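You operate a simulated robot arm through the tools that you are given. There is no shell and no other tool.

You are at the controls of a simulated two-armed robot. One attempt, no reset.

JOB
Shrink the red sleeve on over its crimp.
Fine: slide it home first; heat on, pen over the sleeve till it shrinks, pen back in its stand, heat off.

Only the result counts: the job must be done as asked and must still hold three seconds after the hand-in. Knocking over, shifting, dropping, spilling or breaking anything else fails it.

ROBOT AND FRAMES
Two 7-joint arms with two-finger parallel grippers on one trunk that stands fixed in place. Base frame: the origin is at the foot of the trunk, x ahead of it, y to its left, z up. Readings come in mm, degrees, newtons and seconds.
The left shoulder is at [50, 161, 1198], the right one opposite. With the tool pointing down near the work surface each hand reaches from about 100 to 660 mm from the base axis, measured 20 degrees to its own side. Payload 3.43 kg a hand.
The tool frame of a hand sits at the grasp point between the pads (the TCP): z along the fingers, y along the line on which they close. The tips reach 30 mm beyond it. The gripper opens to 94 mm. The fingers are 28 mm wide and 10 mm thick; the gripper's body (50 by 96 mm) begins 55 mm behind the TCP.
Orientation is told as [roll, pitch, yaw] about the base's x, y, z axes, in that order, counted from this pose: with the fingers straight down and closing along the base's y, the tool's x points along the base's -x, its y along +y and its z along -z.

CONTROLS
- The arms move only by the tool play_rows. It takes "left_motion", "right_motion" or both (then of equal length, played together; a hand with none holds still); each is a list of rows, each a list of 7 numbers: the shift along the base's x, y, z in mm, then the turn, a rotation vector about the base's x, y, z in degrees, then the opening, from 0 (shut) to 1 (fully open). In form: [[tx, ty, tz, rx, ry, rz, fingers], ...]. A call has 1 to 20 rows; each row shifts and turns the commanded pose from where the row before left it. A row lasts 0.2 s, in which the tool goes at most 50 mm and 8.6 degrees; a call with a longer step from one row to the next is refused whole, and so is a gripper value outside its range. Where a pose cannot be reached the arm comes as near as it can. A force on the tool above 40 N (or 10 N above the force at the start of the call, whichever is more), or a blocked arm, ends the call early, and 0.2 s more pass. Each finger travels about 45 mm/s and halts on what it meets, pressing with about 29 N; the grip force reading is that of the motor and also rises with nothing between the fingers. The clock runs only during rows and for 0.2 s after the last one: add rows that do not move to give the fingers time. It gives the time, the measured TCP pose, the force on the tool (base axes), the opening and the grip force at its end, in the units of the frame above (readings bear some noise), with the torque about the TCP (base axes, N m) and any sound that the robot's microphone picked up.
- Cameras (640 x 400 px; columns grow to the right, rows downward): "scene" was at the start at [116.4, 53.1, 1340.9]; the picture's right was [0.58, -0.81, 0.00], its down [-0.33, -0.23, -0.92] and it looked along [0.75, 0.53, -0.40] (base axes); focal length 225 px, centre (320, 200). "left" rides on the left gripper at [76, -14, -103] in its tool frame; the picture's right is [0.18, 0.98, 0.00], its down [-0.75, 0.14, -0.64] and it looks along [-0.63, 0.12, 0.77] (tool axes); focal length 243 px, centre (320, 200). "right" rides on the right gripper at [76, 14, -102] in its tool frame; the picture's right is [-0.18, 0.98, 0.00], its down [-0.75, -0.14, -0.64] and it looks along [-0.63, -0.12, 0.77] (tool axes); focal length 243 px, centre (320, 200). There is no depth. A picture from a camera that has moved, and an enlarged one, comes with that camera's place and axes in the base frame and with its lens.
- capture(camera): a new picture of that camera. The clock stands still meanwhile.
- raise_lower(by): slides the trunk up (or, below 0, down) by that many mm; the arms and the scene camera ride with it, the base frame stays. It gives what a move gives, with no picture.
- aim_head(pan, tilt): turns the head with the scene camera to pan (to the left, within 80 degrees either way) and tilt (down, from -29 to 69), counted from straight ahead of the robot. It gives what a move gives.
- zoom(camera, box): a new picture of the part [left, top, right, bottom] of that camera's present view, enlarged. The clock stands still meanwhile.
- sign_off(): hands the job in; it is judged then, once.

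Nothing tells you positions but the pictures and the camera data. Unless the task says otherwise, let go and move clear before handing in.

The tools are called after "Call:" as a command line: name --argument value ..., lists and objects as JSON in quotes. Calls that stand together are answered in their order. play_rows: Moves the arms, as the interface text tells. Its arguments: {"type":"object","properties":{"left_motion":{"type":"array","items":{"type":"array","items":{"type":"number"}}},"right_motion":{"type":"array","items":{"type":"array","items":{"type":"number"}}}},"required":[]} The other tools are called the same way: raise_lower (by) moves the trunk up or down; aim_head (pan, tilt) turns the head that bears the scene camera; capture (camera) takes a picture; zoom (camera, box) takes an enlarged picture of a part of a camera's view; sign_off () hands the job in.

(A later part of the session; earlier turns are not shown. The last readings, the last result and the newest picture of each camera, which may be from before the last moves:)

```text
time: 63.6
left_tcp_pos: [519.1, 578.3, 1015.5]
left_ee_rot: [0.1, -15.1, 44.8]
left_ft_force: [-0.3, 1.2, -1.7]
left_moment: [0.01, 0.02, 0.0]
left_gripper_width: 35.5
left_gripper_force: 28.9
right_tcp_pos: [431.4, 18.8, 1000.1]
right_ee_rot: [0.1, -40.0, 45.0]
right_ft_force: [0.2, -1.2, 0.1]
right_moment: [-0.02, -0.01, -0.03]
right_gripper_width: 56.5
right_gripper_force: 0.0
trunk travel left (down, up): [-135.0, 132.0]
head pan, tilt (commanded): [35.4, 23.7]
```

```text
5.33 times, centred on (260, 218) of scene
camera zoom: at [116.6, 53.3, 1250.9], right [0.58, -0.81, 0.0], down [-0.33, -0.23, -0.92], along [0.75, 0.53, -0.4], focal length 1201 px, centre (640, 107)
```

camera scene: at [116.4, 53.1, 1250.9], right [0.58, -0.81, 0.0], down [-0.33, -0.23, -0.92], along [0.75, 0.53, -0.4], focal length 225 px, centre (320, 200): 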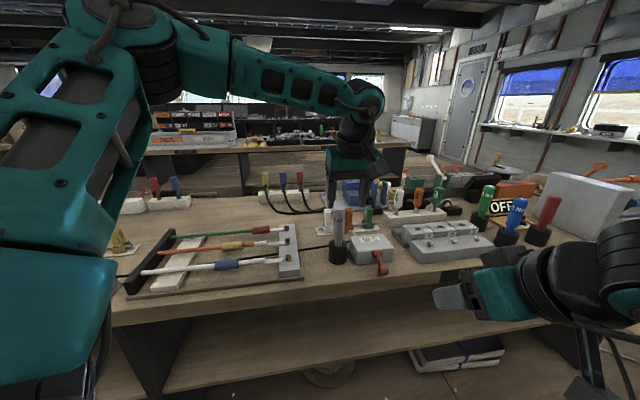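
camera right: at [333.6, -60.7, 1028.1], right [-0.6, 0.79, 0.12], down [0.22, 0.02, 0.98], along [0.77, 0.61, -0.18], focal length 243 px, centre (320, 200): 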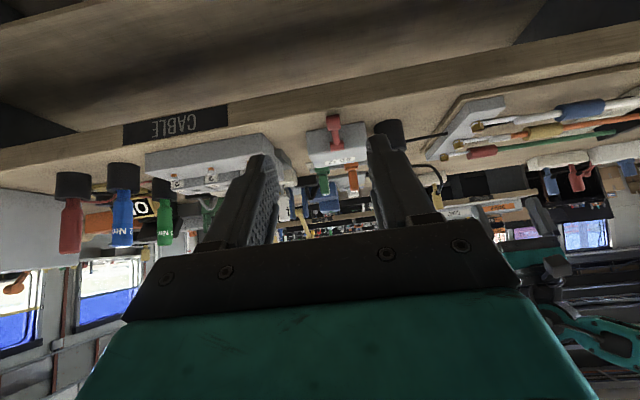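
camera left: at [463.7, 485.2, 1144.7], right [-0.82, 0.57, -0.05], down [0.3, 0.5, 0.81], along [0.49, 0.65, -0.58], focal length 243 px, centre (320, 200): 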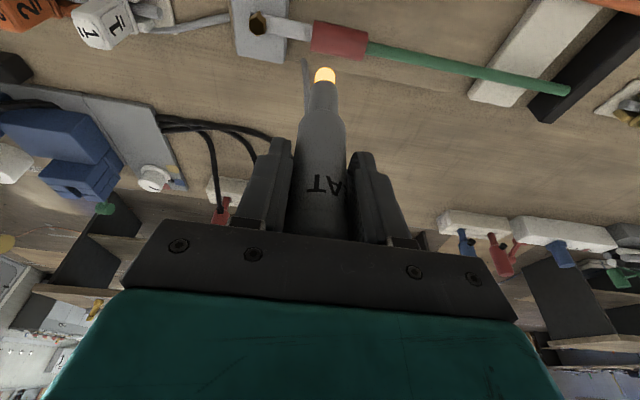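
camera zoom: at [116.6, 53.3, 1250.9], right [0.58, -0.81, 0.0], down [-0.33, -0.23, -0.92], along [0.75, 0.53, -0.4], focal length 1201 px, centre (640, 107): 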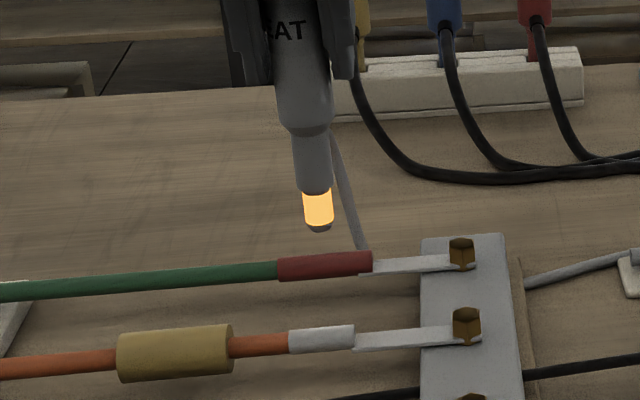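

The sleeve has stopped changing and is tight over the crimp. I'll lift the pen and carry it back above its stand.

Call:
play_rows --left_motion '[[0, 0, 15, 0, 0, 0, 0.25], [0, 0, 20, 0, 0, 0, 0.25], [3, -12, 15, 0, 0, 0, 0.25], [8, -33, 0, 0, 0, 0, 0.25], [8, -33, 0, 0, 0, 0, 0.25], [8, -33, 0, 0, 0, 0, 0.25], [8, -33, 0, 0, 0, 0, 0.25], [8, -33, 0, 0, 0, 0, 0.25], [8, -33, 0, 0, 0, 0, 0.25], [8, -33, 0, 0, 0, 0, 0.25], [4, -14, 0, 0, 0, 0, 0.25], [0, 0, 0, 0, 0, 0, 0.25], [0, 0, 0, 0, 0, 0, 0.25]]'

Call:
capture --camera "left"

Call:
zoom --camera "scene" --box '[290, 130, 410, 280]'

Call:
zoom --camera "left" --box '[250, 0, 410, 120]'

```text
time: 66.5
left_tcp_pos: [581.8, 321.1, 1063.8]
left_ee_rot: [0.1, -15.0, 44.7]
left_ft_force: [-0.4, -0.2, -2.3]
left_moment: [0.02, 0.04, -0.01]
left_gripper_width: 35.9
left_gripper_force: 29.5
right_tcp_pos: [431.2, 17.9, 998.9]
right_ee_rot: [0.1, -39.9, 45.0]
right_ft_force: [0.2, 0.1, 0.4]
right_moment: [-0.02, -0.01, 0.01]
right_gripper_width: 56.6
right_gripper_force: 0.1
trunk travel left (down, up): [-135.0, 132.0]
head pan, tilt (commanded): [35.4, 23.7]
```

```text
taken
camera left: at [521.2, 240.1, 1143.4], right [-0.82, 0.57, -0.05], down [0.3, 0.49, 0.82], along [0.49, 0.65, -0.58], focal length 243 px, centre (320, 200)
```

left: 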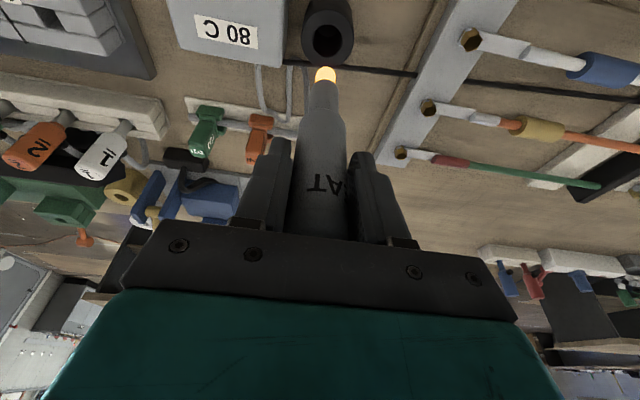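

```text
2.67 times, centred on (350, 205) of scene
camera zoom: at [116.6, 53.2, 1250.9], right [0.58, -0.81, 0.0], down [-0.33, -0.23, -0.92], along [0.75, 0.53, -0.4], focal length 600 px, centre (240, 187)
```

zoom: 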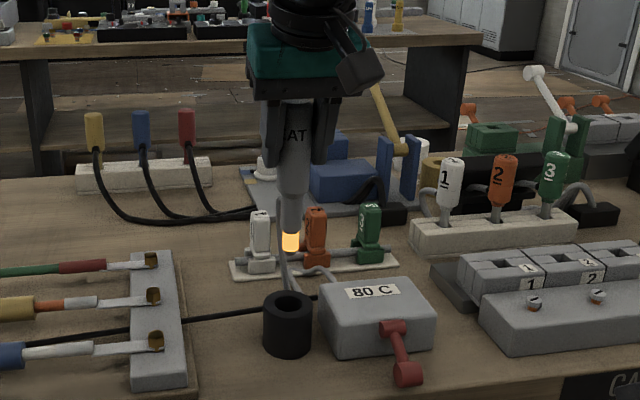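

```text
3.33 times, centred on (330, 60) of left
camera zoom: at [521.2, 240.1, 1143.4], right [-0.82, 0.57, -0.05], down [0.3, 0.49, 0.82], along [0.49, 0.65, -0.58], focal length 809 px, centre (287, 667)
```

zoom: 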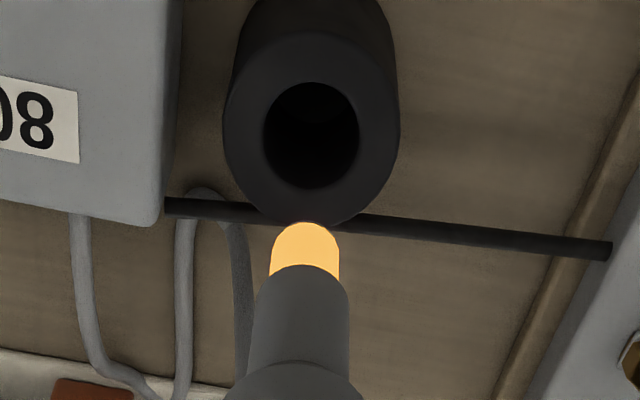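

The hand is back over the stand within 1 mm of the reference pose, and the pen tip lines up with the hole. I'll lower to just above the rim and check.

Call:
play_rows --left_motion '[[0, 0.2, -15, 0, 0, 0, 0.25], [0, 0.1, -15, 0, 0, 0, 0.25], [0, 0, -12, 0, 0, 0, 0.25], [0, 0, -8, 0, 0, 0, 0.25], [0, 0, 0, 0, 0, 0, 0.25], [0, 0, 0, 0, 0, 0, 0.25]]'

Call:
zoom --camera "left" --box '[250, 0, 410, 120]'

Call:
zoom --camera "scene" --box '[310, 190, 400, 275]'

```text
time: 67.8
left_tcp_pos: [583.1, 322.0, 1015.7]
left_ee_rot: [0.1, -15.0, 44.7]
left_ft_force: [-0.2, -0.2, -1.6]
left_moment: [-0.03, 0.03, 0.01]
left_gripper_width: 35.8
left_gripper_force: 29.6
right_tcp_pos: [430.4, 17.5, 997.7]
right_ee_rot: [0.1, -40.0, 45.1]
right_ft_force: [0.3, 0.7, 0.4]
right_moment: [-0.03, -0.01, 0.0]
right_gripper_width: 56.4
right_gripper_force: 0.1
trunk travel left (down, up): [-135.0, 132.0]
head pan, tilt (commanded): [35.4, 23.7]
```

```text
3.33 times, centred on (330, 60) of left
camera zoom: at [521.8, 241.2, 1094.4], right [-0.82, 0.57, -0.05], down [0.3, 0.49, 0.82], along [0.49, 0.65, -0.58], focal length 809 px, centre (287, 667)
```

zoom: 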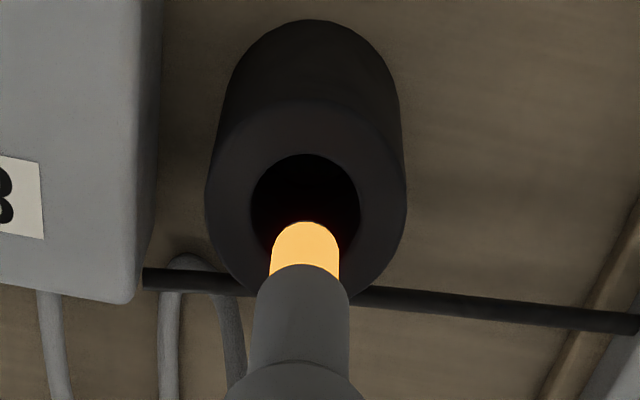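

```text
4.71 times, centred on (355, 232) of scene
camera zoom: at [116.6, 53.2, 1250.9], right [0.58, -0.81, 0.0], down [-0.33, -0.23, -0.92], along [0.75, 0.53, -0.4], focal length 1060 px, centre (155, 47)
```

zoom: 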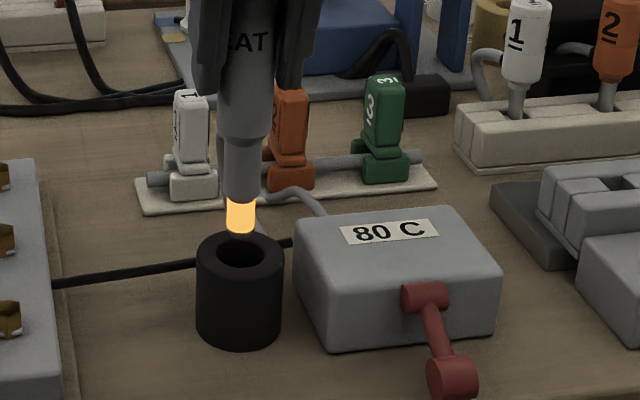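

Aligned. I'll lower the pen into the stand gently.

Call:
play_rows --left_motion '[[-0.4, -0.5, -10, 0, 0, 0, 0.25], [0, 0, -10, 0, 0, 0, 0.25], [0, 0, -10, 0, 0, 0, 0.25], [0, 0, -10, 0, 0, 0, 0.25], [0, 0, -10, 0, 0, 0, 0.25], [0, 0, -7, 0, 0, 0, 0.25], [0, 0, 0, 0, 0, 0, 0.25]]'

Call:
zoom --camera "left" --box '[230, 40, 430, 190]'

Call:
zoom --camera "scene" --box '[310, 190, 400, 275]'

```text
time: 69.5
left_tcp_pos: [581.8, 322.9, 959.6]
left_ee_rot: [0.1, -15.0, 44.7]
left_ft_force: [-0.6, -0.1, -1.5]
left_moment: [0.0, 0.01, -0.02]
left_gripper_width: 35.8
left_gripper_force: 28.5
right_tcp_pos: [431.0, 18.2, 998.9]
right_ee_rot: [0.0, -40.0, 45.0]
right_ft_force: [0.2, -0.1, 0.5]
right_moment: [0.03, 0.0, 0.03]
right_gripper_width: 56.3
right_gripper_force: 0.0
trunk travel left (down, up): [-135.0, 132.0]
head pan, tilt (commanded): [35.4, 23.7]
```

```text
2.67 times, centred on (330, 115) of left
camera zoom: at [521.3, 240.9, 1038.6], right [-0.82, 0.57, -0.05], down [0.3, 0.49, 0.82], along [0.49, 0.65, -0.58], focal length 647 px, centre (293, 427)
```

zoom: 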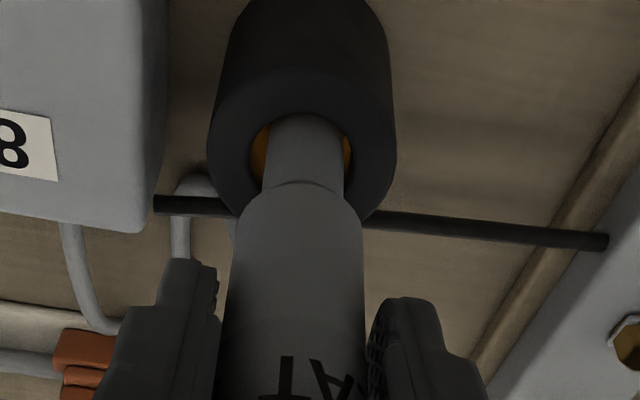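

```text
4.71 times, centred on (355, 232) of scene
camera zoom: at [116.6, 53.2, 1250.9], right [0.58, -0.81, 0.0], down [-0.33, -0.23, -0.92], along [0.75, 0.53, -0.4], focal length 1060 px, centre (155, 47)
```

zoom: 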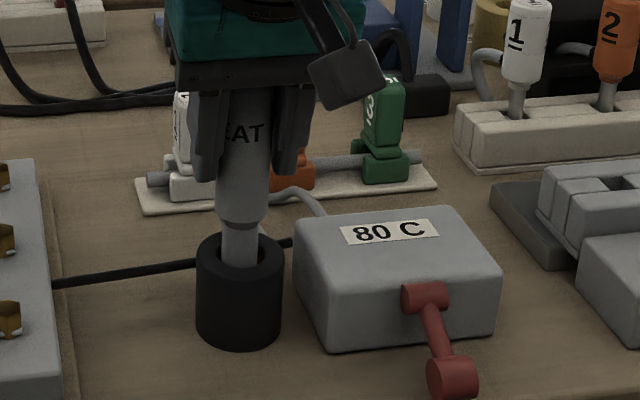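

The pen is in the stand with about 8 mm to go. I'll continue in small steps.

Call:
play_rows --left_motion '[[0, -0.3, -3, 0, 0, 0, 0.25], [0, 0, -3, 0, 0, 0, 0.25], [0, 0, 0, 0, 0, 0, 0.25]]'

Call:
play_rows --left_motion '[[0, 0, -1.2, 0, 0, 0, 0.25], [0, 0, 0, 0, 0, 0, 0.25]]'

Call:
zoom --camera "left" --box '[230, 40, 430, 190]'

```text
time: 70.2
left_tcp_pos: [581.8, 322.2, 954.7]
left_ee_rot: [0.2, -15.0, 44.8]
left_ft_force: [0.1, 0.5, -2.0]
left_moment: [-0.02, 0.03, 0.04]
left_gripper_width: 35.5
left_gripper_force: 28.7
right_tcp_pos: [431.1, 18.0, 999.4]
right_ee_rot: [0.1, -39.9, 45.0]
right_ft_force: [-0.4, -1.2, -0.5]
right_moment: [0.0, 0.01, 0.0]
right_gripper_width: 56.3
right_gripper_force: 0.1
trunk travel left (down, up): [-135.0, 132.0]
head pan, tilt (commanded): [35.4, 23.7]
```

```text
time: 70.8
left_tcp_pos: [581.6, 322.0, 952.3]
left_ee_rot: [0.1, -15.1, 44.6]
left_ft_force: [-0.2, 0.2, -1.1]
left_moment: [0.01, 0.04, 0.01]
left_gripper_width: 35.6
left_gripper_force: 29.3
right_tcp_pos: [431.5, 18.3, 998.5]
right_ee_rot: [0.1, -40.0, 45.0]
right_ft_force: [-1.0, 0.0, -0.1]
right_moment: [-0.01, 0.01, 0.02]
right_gripper_width: 56.2
right_gripper_force: 0.1
trunk travel left (down, up): [-135.0, 132.0]
head pan, tilt (commanded): [35.4, 23.7]
```

```text
2.67 times, centred on (330, 115) of left
camera zoom: at [520.6, 240.7, 1031.0], right [-0.82, 0.57, -0.05], down [0.3, 0.49, 0.82], along [0.49, 0.65, -0.58], focal length 647 px, centre (293, 427)
```

zoom: 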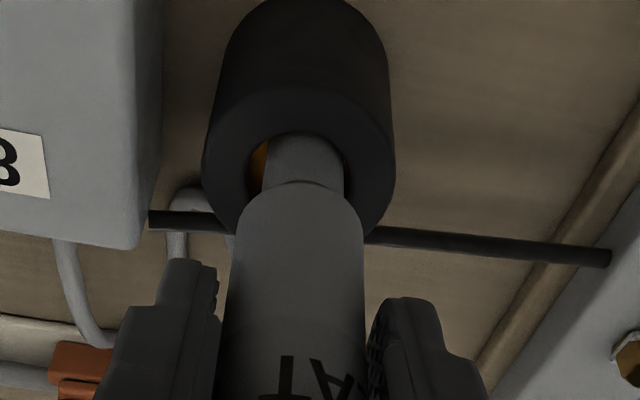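

The hand is at seat height, with less load on it now. I'll nudge 0.6 mm to centre and release the pen.

Call:
play_rows --left_motion '[[0.6, -0.4, -0.5, 0, 0, 0, 0.25], [0, 0, 0, 0, 0, 0, 0.25]]'

Call:
play_rows --left_motion '[[0, 0, 0, 0, 0, 0, 0.42], [0, 0, 0, 0, 0, 0, 0.52], [0, 0, 0, 0, 0, 0, 0.65], [0, 0, 0, 0, 0, 0, 0.65]]'

Call:
zoom --camera "left" --box '[230, 40, 430, 190]'

Call:
zoom --camera "scene" --box '[310, 190, 400, 275]'

```text
time: 71.5
left_tcp_pos: [582.2, 320.4, 951.8]
left_ee_rot: [0.1, -14.9, 44.7]
left_ft_force: [0.6, -0.7, -0.7]
left_moment: [-0.02, 0.02, 0.04]
left_gripper_width: 36.0
left_gripper_force: 29.4
right_tcp_pos: [431.6, 17.2, 998.4]
right_ee_rot: [0.1, -40.1, 45.0]
right_ft_force: [0.1, 0.6, -0.3]
right_moment: [-0.04, -0.01, 0.0]
right_gripper_width: 56.4
right_gripper_force: 0.1
trunk travel left (down, up): [-135.0, 132.0]
head pan, tilt (commanded): [35.4, 23.7]
```

```text
time: 72.5
left_tcp_pos: [582.6, 321.1, 952.8]
left_ee_rot: [0.2, -15.0, 44.7]
left_ft_force: [-0.4, -0.4, -0.7]
left_moment: [0.01, -0.02, -0.02]
left_gripper_width: 61.0
left_gripper_force: 0.0
right_tcp_pos: [431.2, 17.5, 998.0]
right_ee_rot: [0.2, -40.1, 45.0]
right_ft_force: [-0.8, -0.5, -0.4]
right_moment: [0.02, 0.02, -0.02]
right_gripper_width: 56.3
right_gripper_force: 0.1
trunk travel left (down, up): [-135.0, 132.0]
head pan, tilt (commanded): [35.4, 23.7]
```

```text
2.67 times, centred on (330, 115) of left
camera zoom: at [521.0, 240.1, 1031.0], right [-0.82, 0.57, -0.05], down [0.3, 0.49, 0.82], along [0.49, 0.65, -0.58], focal length 647 px, centre (293, 427)
```

zoom: 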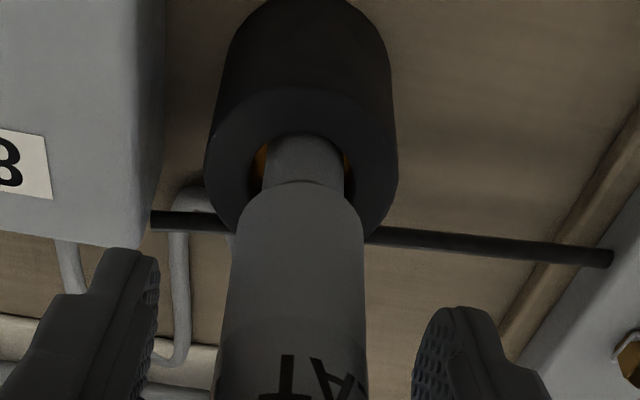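

```text
4.71 times, centred on (355, 232) of scene
camera zoom: at [116.4, 53.1, 1250.9], right [0.58, -0.81, 0.0], down [-0.33, -0.23, -0.92], along [0.75, 0.53, -0.4], focal length 1060 px, centre (155, 47)
```

zoom: 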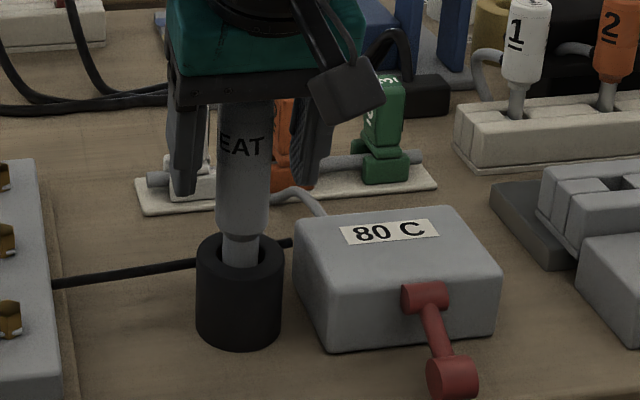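

The pen is released and standing upright in its stand. I'll raise the left hand straight up and park it to the left.

Call:
play_rows --left_motion '[[0, 0, 15, 0, 0, 0, 0.65], [0, 0, 20, 0, 0, 0, 0.65], [0, 0, 25, 0, 0, 0, 0.65], [0, 0, 30, 0, 0, 0, 0.65], [0, 0, 30, 0, 0, 0, 0.65], [-15, 30, 15, 0, 0, 0, 0.65], [-15, 40, 0, 0, 0, 0, 0.65], [-15, 40, 0, 0, 0, 0, 0.65], [-15, 40, 0, 0, 0, 0, 0.65], [-15, 40, 0, 0, 0, 0, 0.65], [0, 0, 0, 0, 0, 0, 0.65]]'

Call:
capture --camera "scene"

Call:
zoom --camera "scene" --box '[310, 190, 400, 275]'

Call:
zoom --camera "scene" --box '[190, 205, 310, 280]'

```text
time: 74.8
left_tcp_pos: [506.4, 511.7, 1086.1]
left_ee_rot: [0.1, -15.0, 44.8]
left_ft_force: [-0.5, -0.6, -0.4]
left_moment: [-0.01, -0.02, 0.02]
left_gripper_width: 60.8
left_gripper_force: 0.0
right_tcp_pos: [430.6, 17.9, 999.2]
right_ee_rot: [0.1, -40.0, 45.0]
right_ft_force: [1.1, -0.7, 0.2]
right_moment: [-0.01, 0.0, 0.01]
right_gripper_width: 56.4
right_gripper_force: 0.1
trunk travel left (down, up): [-135.0, 132.0]
head pan, tilt (commanded): [35.4, 23.7]
```

```text
taken
camera scene: at [116.3, 53.2, 1250.9], right [0.58, -0.81, 0.0], down [-0.33, -0.23, -0.92], along [0.75, 0.53, -0.4], focal length 225 px, centre (320, 200)
```

scene: 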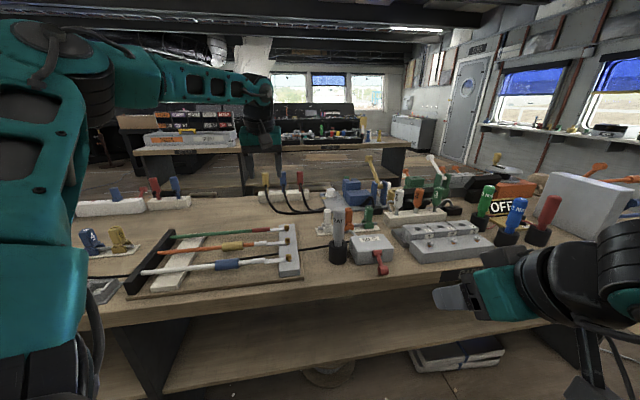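

```text
4.71 times, centred on (355, 232) of scene
camera zoom: at [116.3, 53.2, 1250.9], right [0.58, -0.81, 0.0], down [-0.33, -0.23, -0.92], along [0.75, 0.53, -0.4], focal length 1060 px, centre (155, 47)
```

zoom: 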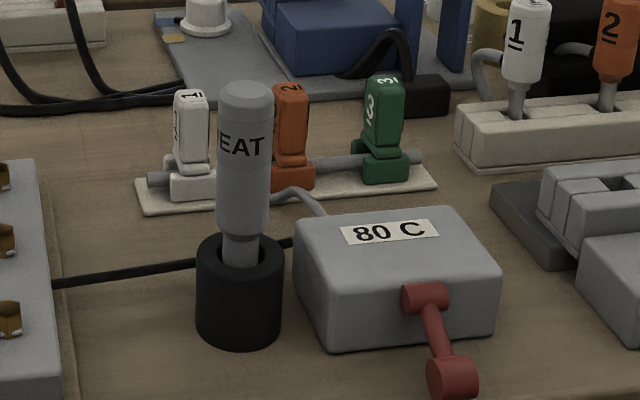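

```text
5.33 times, centred on (250, 242) of scene
camera zoom: at [116.3, 53.2, 1250.9], right [0.58, -0.81, 0.0], down [-0.33, -0.23, -0.92], along [0.75, 0.53, -0.4], focal length 1201 px, centre (693, -27)
```

zoom: 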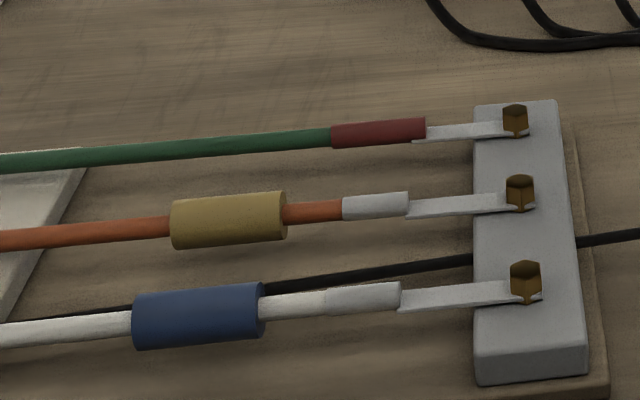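

The sleeve is shrunk tight over the crimp and the pen stands properly. Now heat off: the lever drum is at about u=554, z=843 and must go back up. I'll bring the right hand in with a 60° tilt to grip the drum ends and rotate it up with the hand.

Call:
play_rows --right_motion '[[15, 16, -10, 4.71, -4.71, 0, 0.6], [15, 16, -15, 4.71, -4.71, 0, 0.6], [15, 16, -15, 4.71, -4.71, 0, 0.6], [15, 16, -15, 0, 0, 0, 0.6], [18, 19, -18, 0, 0, 0, 0.6], [18, 19, -18, 0, 0, 0, 0.6], [17, 19, -20, 0, 0, 0, 0.6], [0, 0, 0, 0, 0, 0, 0.6]]'

Call:
capture --camera "right"

Call:
zoom --camera "scene" --box '[330, 210, 450, 310]'

```text
time: 76.7
left_tcp_pos: [506.9, 511.7, 1086.9]
left_ee_rot: [0.0, -15.0, 44.8]
left_ft_force: [-0.3, -0.2, -1.2]
left_moment: [-0.01, 0.0, 0.02]
left_gripper_width: 61.0
left_gripper_force: 0.0
right_tcp_pos: [542.7, 142.8, 886.4]
right_ee_rot: [0.0, -60.1, 45.0]
right_ft_force: [0.3, -0.5, -0.5]
right_moment: [0.04, 0.03, -0.04]
right_gripper_width: 56.5
right_gripper_force: 0.1
trunk travel left (down, up): [-135.0, 132.0]
head pan, tilt (commanded): [35.4, 23.7]
```

```text
taken
camera right: at [443.8, 60.8, 871.2], right [-0.63, 0.76, 0.16], down [-0.03, -0.23, 0.97], along [0.78, 0.61, 0.16], focal length 243 px, centre (320, 200)
```

right: 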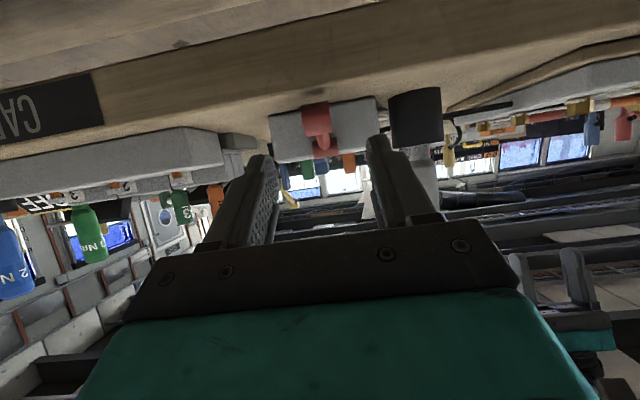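

```text
4.00 times, centred on (390, 260) of scene
camera zoom: at [116.4, 53.1, 1250.9], right [0.58, -0.81, 0.0], down [-0.33, -0.23, -0.92], along [0.75, 0.53, -0.4], focal length 901 px, centre (40, -40)
```

zoom: 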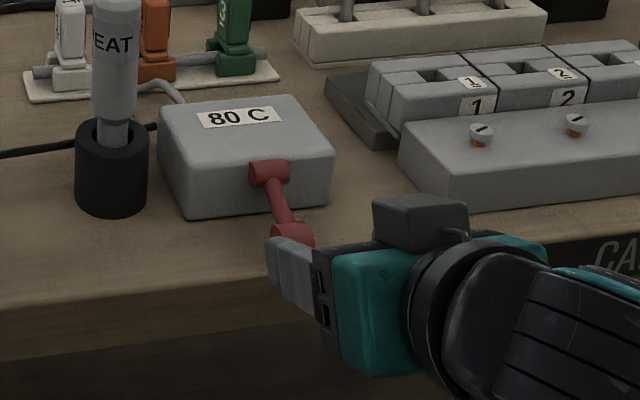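

Call:
zoom --camera "right" --box '[230, 70, 430, 195]'

```text
3.20 times, centred on (330, 132) of right
camera zoom: at [443.8, 60.8, 871.2], right [-0.63, 0.76, 0.16], down [-0.03, -0.23, 0.97], along [0.78, 0.61, 0.16], focal length 776 px, centre (288, 416)
```

zoom: 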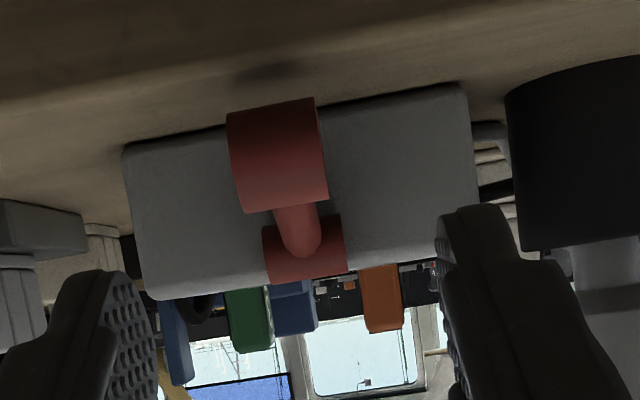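

The drum is at about z≈841.5, aligned within 4 mm. I'll move in along the tool axis.

Call:
play_rows --right_motion '[[9.2, 7.9, -8.2, 0, 0, 0, 0.65], [9.2, 7.9, -8.2, 0, 0, 0, 0.65], [9.2, 7.9, -8.2, 0, 0, 0, 0.65], [0, 0, 0, 0, 0, 0, 0.65]]'

Call:
zoom --camera "right" --box '[200, 60, 440, 210]'

Call:
zoom --camera "scene" --box '[350, 230, 430, 290]'

```text
time: 77.7
left_tcp_pos: [506.7, 511.9, 1085.9]
left_ee_rot: [0.1, -15.0, 44.7]
left_ft_force: [0.2, 0.2, 0.4]
left_moment: [0.03, 0.04, 0.0]
left_gripper_width: 61.1
left_gripper_force: 0.0
right_tcp_pos: [571.5, 164.9, 860.6]
right_ee_rot: [0.1, -60.0, 44.9]
right_ft_force: [-0.4, 0.7, -0.2]
right_moment: [-0.07, -0.01, 0.02]
right_gripper_width: 61.1
right_gripper_force: 0.0
trunk travel left (down, up): [-135.0, 132.0]
head pan, tilt (commanded): [35.4, 23.7]
```

```text
2.67 times, centred on (320, 135) of right
camera zoom: at [471.4, 85.2, 845.4], right [-0.63, 0.76, 0.16], down [-0.03, -0.23, 0.97], along [0.78, 0.61, 0.16], focal length 647 px, centre (320, 373)
```

zoom: 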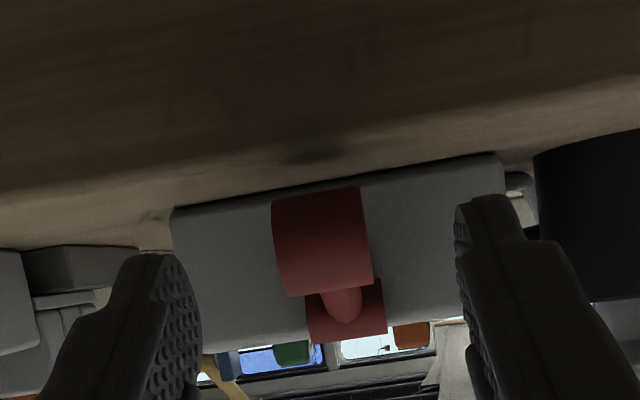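

```text
6.67 times, centred on (390, 260) of scene
camera zoom: at [116.4, 53.1, 1250.9], right [0.58, -0.81, 0.0], down [-0.33, -0.23, -0.92], along [0.75, 0.53, -0.4], focal length 1501 px, centre (-147, -200)
```

zoom: 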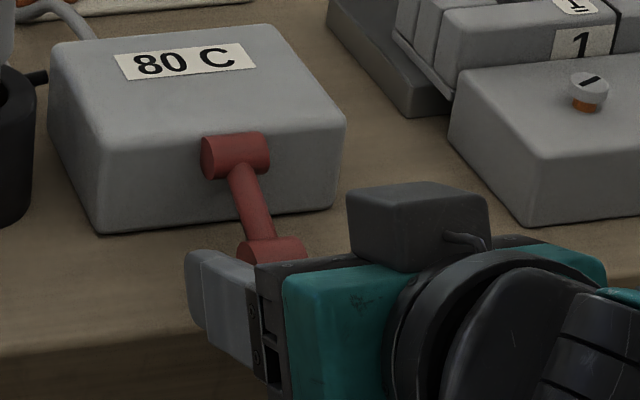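

Call:
play_rows --right_motion '[[4.4, 5, -2.3, 0, 0, 0, 0.65], [4.4, 5, -2.3, 0, 0, 0, 0.65], [0, 0, 0, 0, 0, 0, 0.65], [0, 0, 0, 0, 0, 0, 0.65]]'

Call:
zoom --camera "right" --box '[200, 60, 440, 210]'

Call:
zoom --camera "scene" --box '[350, 230, 430, 290]'

```text
time: 78.7
left_tcp_pos: [506.8, 511.6, 1086.9]
left_ee_rot: [0.1, -15.0, 44.7]
left_ft_force: [-0.2, 0.2, -0.1]
left_moment: [0.02, -0.03, 0.03]
left_gripper_width: 61.5
left_gripper_force: 0.0
right_tcp_pos: [578.8, 176.1, 856.4]
right_ee_rot: [0.1, -60.0, 45.0]
right_ft_force: [0.1, 0.1, -0.1]
right_moment: [0.01, 0.01, 0.02]
right_gripper_width: 61.2
right_gripper_force: 0.0
trunk travel left (down, up): [-135.0, 132.0]
head pan, tilt (commanded): [35.4, 23.7]
```

```text
2.67 times, centred on (320, 135) of right
camera zoom: at [479.2, 95.2, 841.5], right [-0.63, 0.76, 0.16], down [-0.03, -0.23, 0.97], along [0.78, 0.61, 0.16], focal length 647 px, centre (320, 373)
```

zoom: 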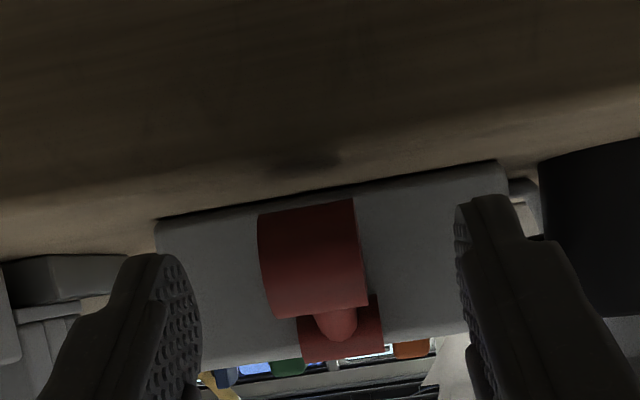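

```text
6.67 times, centred on (390, 260) of scene
camera zoom: at [116.4, 53.1, 1250.9], right [0.58, -0.81, 0.0], down [-0.33, -0.23, -0.92], along [0.75, 0.53, -0.4], focal length 1501 px, centre (-147, -200)
```

zoom: 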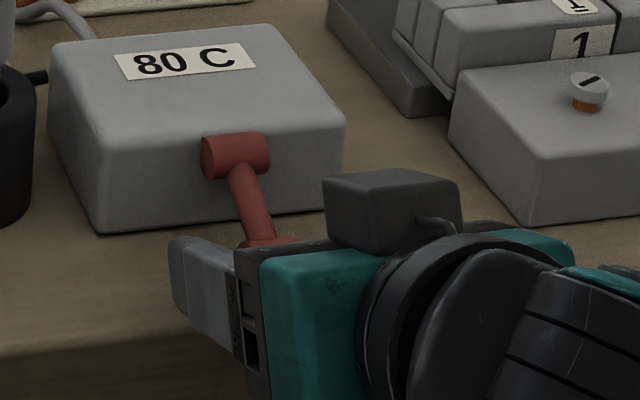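

Call:
play_rows --right_motion '[[4.8, 2.2, 0, 0, 0, 0, 0.65], [0, 0, 0, 0, 0, 0, 0.55], [0, 0, 0, 0, 0, 0, 0.45], [0, 0, 0, 0, 0, 0, 0.3], [0, 0, 0, 0, 0, 0, 0.22], [0, 0, 0, 0, 0, 0, 0.22]]'

Call:
zoom --camera "right" --box '[200, 60, 440, 210]'

Call:
zoom --camera "scene" --box '[350, 230, 430, 290]'

```text
time: 80.0
left_tcp_pos: [506.8, 511.3, 1087.9]
left_ee_rot: [0.1, -15.0, 44.7]
left_ft_force: [0.3, -0.2, -0.5]
left_moment: [0.01, 0.01, 0.04]
left_gripper_width: 61.1
left_gripper_force: 0.1
right_tcp_pos: [582.6, 178.5, 858.7]
right_ee_rot: [0.1, -60.0, 44.9]
right_ft_force: [-2.3, 2.3, 0.0]
right_moment: [0.03, 0.04, 0.04]
right_gripper_width: 43.8
right_gripper_force: 45.2
trunk travel left (down, up): [-135.0, 132.0]
head pan, tilt (commanded): [35.4, 23.7]
```

```text
2.67 times, centred on (320, 135) of right
camera zoom: at [483.6, 98.8, 842.1], right [-0.63, 0.76, 0.16], down [-0.03, -0.23, 0.97], along [0.78, 0.61, 0.16], focal length 647 px, centre (320, 373)
```

zoom: 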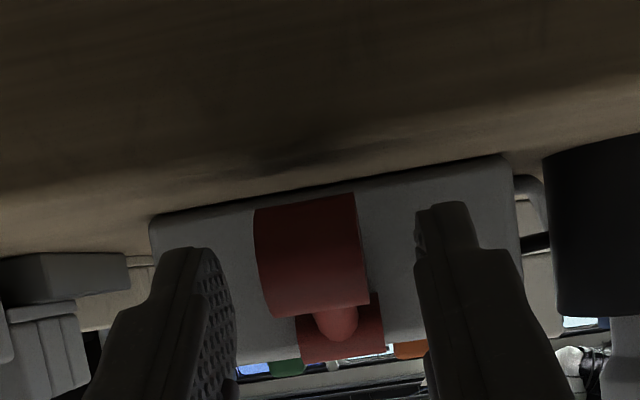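

```text
6.67 times, centred on (390, 260) of scene
camera zoom: at [116.3, 53.3, 1250.9], right [0.58, -0.81, 0.0], down [-0.33, -0.23, -0.92], along [0.75, 0.53, -0.4], focal length 1501 px, centre (-147, -200)
```

zoom: 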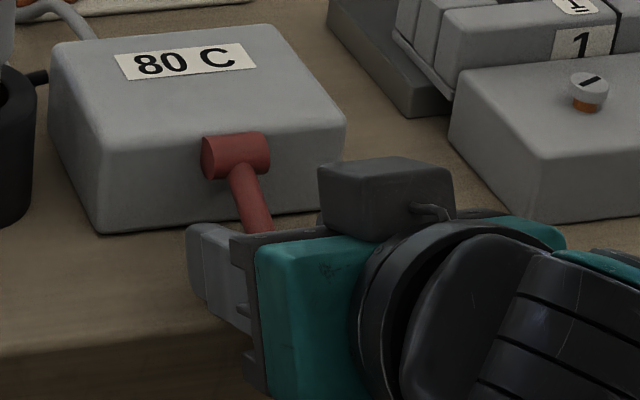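

Both pads are on the lever (43.8 mm, 45 N). I'll rotate the hand about the pivot to swing the lever up, starting with 24°.

Call:
play_rows --right_motion '[[-0.2, -0.2, 4.1, -2.83, 2.83, 0, 0.22], [-0.08, -0.08, 4.1, -2.83, 2.83, 0, 0.22], [0.15, 0.15, 4.1, -2.83, 2.83, 0, 0.22], [0.35, 0.35, 4.1, -2.83, 2.83, 0, 0.22], [0.55, 0.55, 4.0, -2.83, 2.83, 0, 0.22], [0.8, 0.8, 4.0, -2.83, 2.83, 0, 0.22], [0, 0, 0, 0, 0, 0, 0.22]]'

Call:
zoom --camera "right" --box '[200, 60, 440, 210]'

Call:
zoom --camera "scene" --box '[350, 230, 430, 290]'

```text
time: 81.7
left_tcp_pos: [507.3, 513.4, 1085.5]
left_ee_rot: [0.2, -15.0, 44.7]
left_ft_force: [-0.1, 0.0, 0.2]
left_moment: [0.0, 0.03, 0.01]
left_gripper_width: 61.4
left_gripper_force: 0.0
right_tcp_pos: [585.2, 180.9, 883.5]
right_ee_rot: [0.3, -35.7, 45.2]
right_ft_force: [-11.2, 7.0, -11.5]
right_moment: [-0.14, 0.74, 0.02]
right_gripper_width: 43.8
right_gripper_force: 45.1
trunk travel left (down, up): [-135.0, 132.0]
head pan, tilt (commanded): [35.4, 23.7]
```

```text
2.67 times, centred on (320, 135) of right
camera zoom: at [489.9, 104.7, 921.1], right [-0.59, 0.8, 0.11], down [0.27, 0.07, 0.96], along [0.76, 0.6, -0.25], focal length 647 px, centre (320, 373)
```

zoom: 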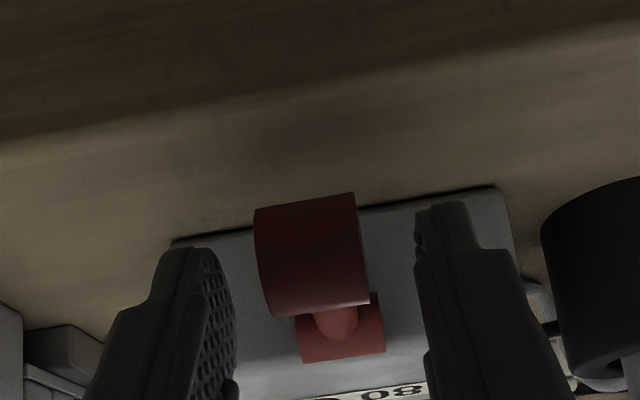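

```text
6.67 times, centred on (390, 260) of scene
camera zoom: at [116.5, 54.1, 1250.7], right [0.58, -0.81, 0.0], down [-0.33, -0.23, -0.92], along [0.75, 0.53, -0.4], focal length 1501 px, centre (-147, -200)
```

zoom: 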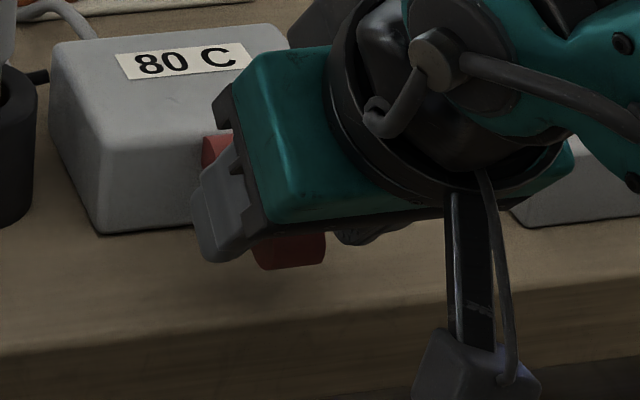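

The lever is turning with the hand, now near horizontal. I'll continue upward.

Call:
play_rows --right_motion '[[0.92, 0.92, 3.9, -2.83, 2.83, 0, 0.22], [1.2, 1.2, 3.8, -2.83, 2.83, 0, 0.22], [1.34, 1.34, 3.65, -2.83, 2.83, 0, 0.22], [1.48, 1.48, 3.55, -2.83, 2.83, 0, 0.22], [0, 0, 0, 0, 0, 0, 0.22]]'

Call:
zoom --camera "right" --box '[200, 60, 440, 210]'

Call:
zoom --camera "scene" --box '[350, 220, 430, 280]'

```text
time: 82.4
left_tcp_pos: [510.3, 511.9, 1082.1]
left_ee_rot: [0.2, -14.7, 44.8]
left_ft_force: [-0.4, -0.2, 0.0]
left_moment: [0.02, 0.02, -0.01]
left_gripper_width: 60.9
left_gripper_force: 0.0
right_tcp_pos: [587.7, 184.3, 892.9]
right_ee_rot: [-0.2, -26.8, 44.9]
right_ft_force: [21.4, 18.2, -14.9]
right_moment: [0.19, 0.05, 0.17]
right_gripper_width: 44.1
right_gripper_force: 44.8
right hand out of reach, approached as far as the arm can: row 3
trunk travel left (down, up): [-135.0, 132.0]
head pan, tilt (commanded): [35.4, 23.7]
stopped in row 3 (right hand): the force on the tool passed its limit at 43 N (the readings are from after the stop); the commanded pose is now the measured one
```

```text
2.67 times, centred on (320, 135) of right
camera zoom: at [496.4, 112.7, 950.0], right [-0.58, 0.81, 0.08], down [0.37, 0.17, 0.91], along [0.73, 0.56, -0.4], focal length 647 px, centre (320, 373)
```

zoom: 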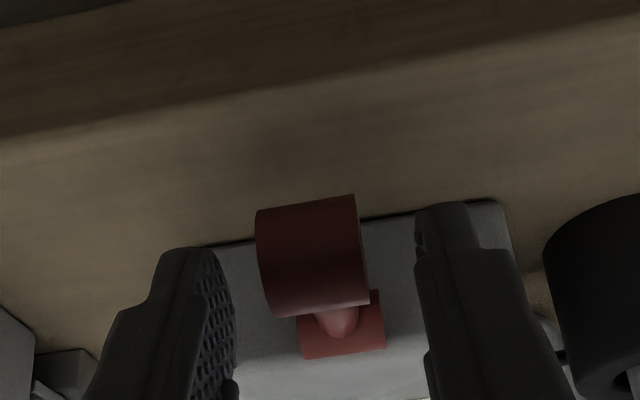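

```text
6.67 times, centred on (390, 250) of scene
camera zoom: at [120.1, 55.1, 1250.2], right [0.58, -0.81, 0.0], down [-0.33, -0.23, -0.91], along [0.74, 0.53, -0.41], focal length 1501 px, centre (-147, -133)
```

zoom: 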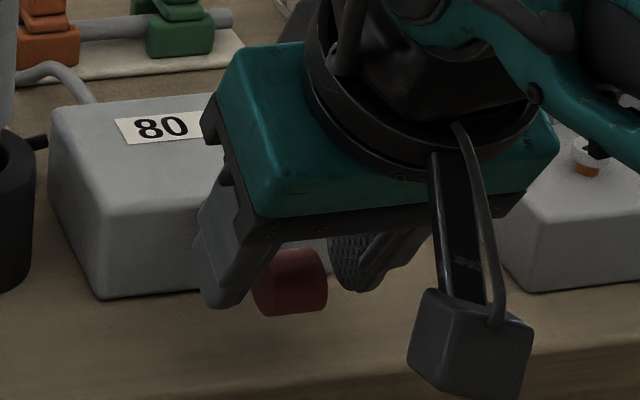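

The hand hit a joint limit with the lever at about +8°, and the grip is now stressed. I'll release, back off, and re-grip with a steeper tilt to finish the swing.

Call:
play_rows --right_motion '[[0, 0, 0, 0, 0, 0, 0.35], [0, 0, 0, 0, 0, 0, 0.55], [0, 0, 0, 0, 0, 0, 0.65], [-8, -8, 15, 0, 0, 0, 0.65], [-12, -12, 15, 0, 0, 0, 0.65], [-15, -15, 10, 0, 0, 0, 0.65], [0, 0, 0, 0, 0, 0, 0.65]]'

Call:
zoom --camera "scene" --box '[340, 210, 440, 285]'

Call:
capture --camera "right"

Call:
capture --camera "scene"

```text
time: 84.0
left_tcp_pos: [507.3, 511.6, 1087.6]
left_ee_rot: [0.1, -15.0, 44.8]
left_ft_force: [0.0, 0.4, 0.0]
left_moment: [0.0, 0.07, 0.01]
left_gripper_width: 61.1
left_gripper_force: 0.1
right_tcp_pos: [549.9, 143.9, 934.0]
right_ee_rot: [-0.4, -26.7, 45.0]
right_ft_force: [-0.6, 0.1, 0.8]
right_moment: [0.0, 0.01, 0.01]
right_gripper_width: 61.3
right_gripper_force: 0.1
trunk travel left (down, up): [-135.0, 132.0]
head pan, tilt (commanded): [35.4, 23.7]
```

```text
5.33 times, centred on (390, 248) of scene
camera zoom: at [116.5, 53.1, 1250.9], right [0.58, -0.81, 0.0], down [-0.33, -0.23, -0.92], along [0.75, 0.53, -0.4], focal length 1201 px, centre (-53, -53)
```

zoom: 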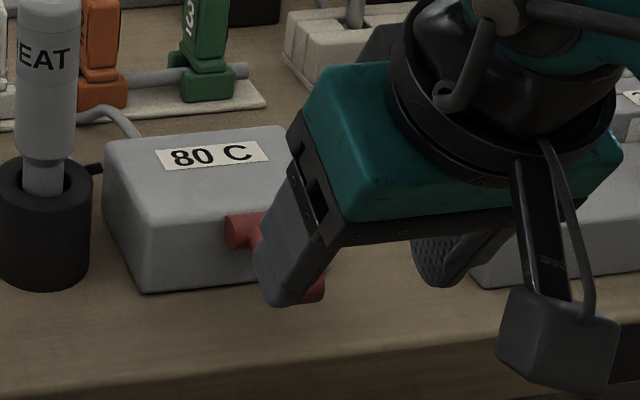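

```text
taken
camera right: at [459.7, 74.8, 991.5], right [-0.58, 0.81, 0.08], down [0.37, 0.17, 0.91], along [0.73, 0.56, -0.4], focal length 243 px, centre (320, 200)
```

right: 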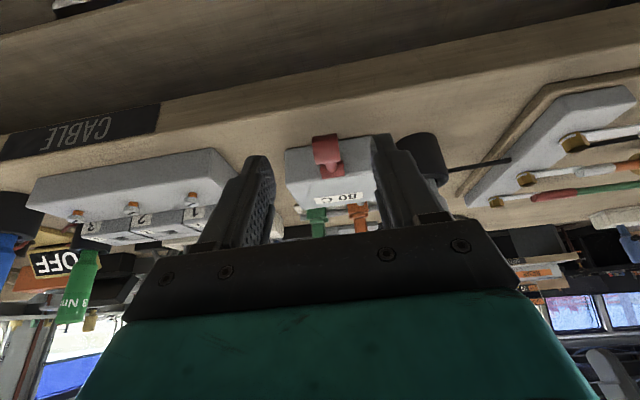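

```text
taken
camera scene: at [116.5, 53.1, 1250.9], right [0.58, -0.81, 0.0], down [-0.33, -0.23, -0.92], along [0.75, 0.53, -0.4], focal length 225 px, centre (320, 200)
```

scene: 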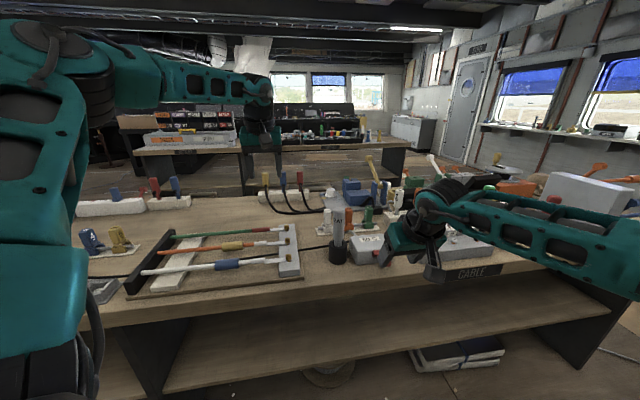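

Call:
play_rows --right_motion '[[-2, -2, 0, 4.71, -4.71, 0, 0.65], [-1, -1, 0, 4.71, -4.71, 0, 0.65], [0, 0, -6, 4.71, -4.71, 0, 0.65], [0, 0, -10, 4.71, -4.71, 0, 0.65], [1, 1, -12, 4.71, -4.71, 0, 0.65], [0, 0, 0, 0, 0, 0, 0.65]]'

Call:
zoom --camera "right" --box '[200, 60, 440, 210]'

Call:
zoom --camera "scene" --box '[340, 210, 440, 285]'

```text
time: 85.4
left_tcp_pos: [506.3, 511.8, 1086.9]
left_ee_rot: [0.1, -14.9, 44.7]
left_ft_force: [0.4, 0.1, -0.8]
left_moment: [-0.03, -0.01, -0.02]
left_gripper_width: 61.1
left_gripper_force: 0.2
right_tcp_pos: [547.4, 143.5, 907.6]
right_ee_rot: [-0.1, -60.1, 44.8]
right_ft_force: [-0.1, 0.4, -0.9]
right_moment: [0.01, 0.03, 0.03]
right_gripper_width: 61.0
right_gripper_force: 0.1
trunk travel left (down, up): [-135.0, 132.0]
head pan, tilt (commanded): [35.4, 23.7]
```

```text
2.67 times, centred on (320, 135) of right
camera zoom: at [447.3, 64.3, 892.2], right [-0.63, 0.76, 0.16], down [-0.03, -0.23, 0.97], along [0.78, 0.61, 0.16], focal length 647 px, centre (320, 373)
```

zoom: 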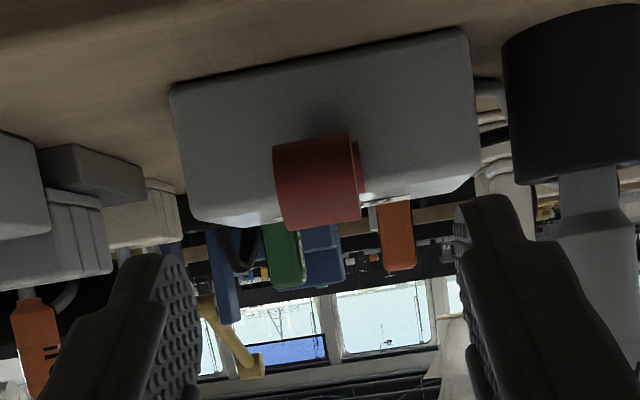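

```text
5.33 times, centred on (390, 248) of scene
camera zoom: at [116.4, 53.1, 1250.9], right [0.58, -0.81, 0.0], down [-0.33, -0.23, -0.92], along [0.75, 0.53, -0.4], focal length 1201 px, centre (-53, -53)
```

zoom: 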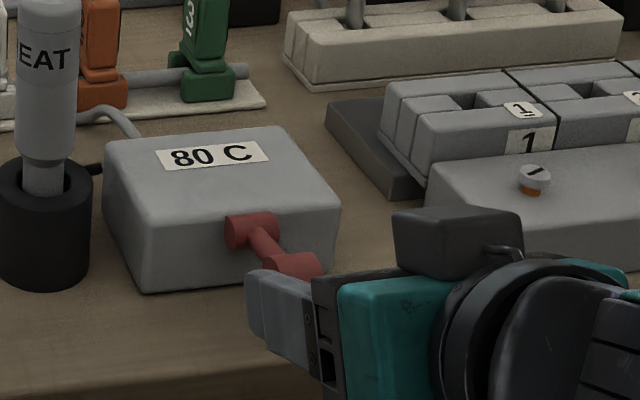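

The drum is at about (548.7, z 870), +7°. I'll move in and re-grip.

Call:
play_rows --right_motion '[[10, 10, -9, 0, 0, 0, 0.65], [10, 10, -9, 0, 0, 0, 0.65], [9.7, 9.7, -9, 0, 0, 0, 0.65], [0, 0, 0, 0, 0, 0, 0.65], [0, 0, 0, 0, 0, 0, 0.45], [0, 0, 0, 0, 0, 0, 0.3], [0, 0, 0, 0, 0, 0, 0.22], [0, 0, 0, 0, 0, 0, 0.22]]'

Call:
zoom --camera "right" --box '[200, 60, 440, 210]'

Call:
zoom --camera "scene" --box '[340, 210, 440, 285]'

```text
time: 87.2
left_tcp_pos: [507.0, 511.6, 1086.4]
left_ee_rot: [0.1, -15.0, 44.7]
left_ft_force: [0.0, 0.1, -0.4]
left_moment: [0.0, 0.01, 0.01]
left_gripper_width: 61.0
left_gripper_force: 0.1
right_tcp_pos: [576.9, 175.6, 880.1]
right_ee_rot: [-0.3, -60.0, 44.9]
right_ft_force: [3.0, -0.5, -0.7]
right_moment: [-0.07, -0.06, -0.1]
right_gripper_width: 43.7
right_gripper_force: 45.4
trunk travel left (down, up): [-135.0, 132.0]
head pan, tilt (commanded): [35.4, 23.7]
```

```text
2.67 times, centred on (320, 135) of right
camera zoom: at [477.6, 94.4, 865.8], right [-0.63, 0.76, 0.16], down [-0.03, -0.22, 0.97], along [0.78, 0.61, 0.16], focal length 647 px, centre (320, 373)
```

zoom: 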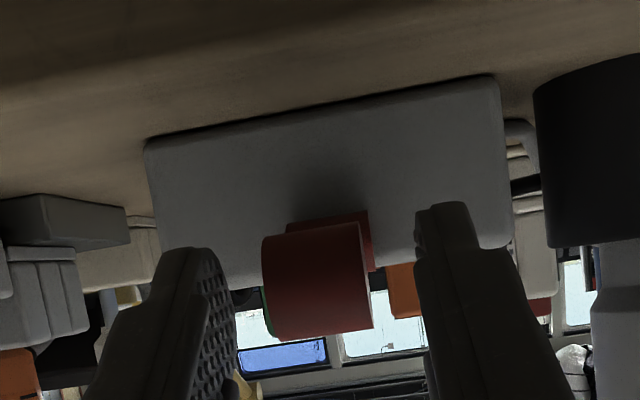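

```text
5.33 times, centred on (390, 248) of scene
camera zoom: at [116.7, 53.1, 1250.9], right [0.58, -0.81, 0.0], down [-0.33, -0.23, -0.92], along [0.75, 0.53, -0.4], focal length 1201 px, centre (-53, -53)
```

zoom: 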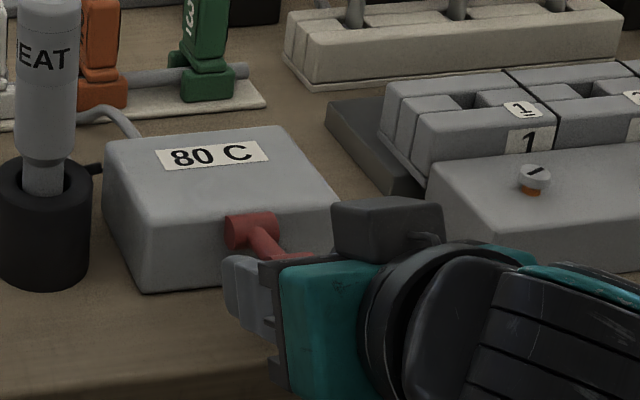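

Call:
play_rows --right_motion '[[0.92, 0.92, 4.5, -2.83, 2.83, 0, 0.22], [1.13, 1.13, 4.4, -2.83, 2.83, 0, 0.22], [1.34, 1.34, 4.3, -2.83, 2.83, 0, 0.22], [1.56, 1.56, 4.1, -2.83, 2.83, 0, 0.22], [0, 0, 0, 0, 0, 0, 0.22]]'

Call:
zoom --camera "right" --box '[200, 60, 440, 210]'

Call:
zoom --camera "scene" --box '[340, 210, 440, 285]'

```text
time: 88.4
left_tcp_pos: [507.2, 512.6, 1086.4]
left_ee_rot: [0.1, -15.1, 44.7]
left_ft_force: [0.1, 0.0, 0.7]
left_moment: [0.0, 0.02, -0.03]
left_gripper_width: 61.4
left_gripper_force: 0.1
right_tcp_pos: [583.3, 180.1, 900.2]
right_ee_rot: [-0.2, -44.1, 45.1]
right_ft_force: [5.5, 2.5, -1.7]
right_moment: [0.06, -0.12, -0.17]
right_gripper_width: 43.9
right_gripper_force: 45.2
trunk travel left (down, up): [-135.0, 132.0]
head pan, tilt (commanded): [35.4, 23.7]
```

```text
2.67 times, centred on (320, 135) of right
camera zoom: at [483.9, 100.3, 919.5], right [-0.6, 0.79, 0.12], down [0.17, -0.03, 0.99], along [0.78, 0.61, -0.11], focal length 647 px, centre (320, 373)
```

zoom: 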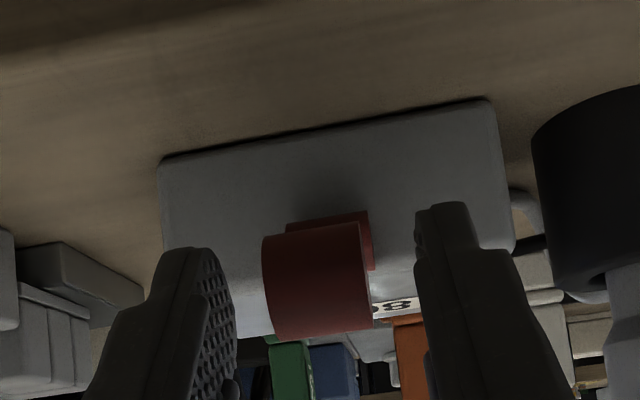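

```text
5.33 times, centred on (390, 248) of scene
camera zoom: at [117.1, 53.3, 1250.8], right [0.58, -0.81, 0.0], down [-0.33, -0.23, -0.92], along [0.75, 0.53, -0.4], focal length 1201 px, centre (-53, -53)
```

zoom: 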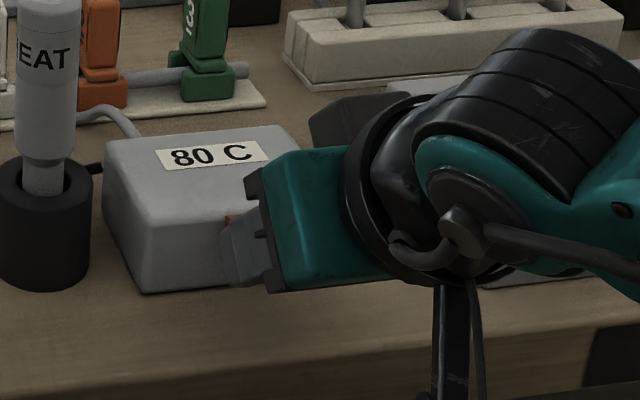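

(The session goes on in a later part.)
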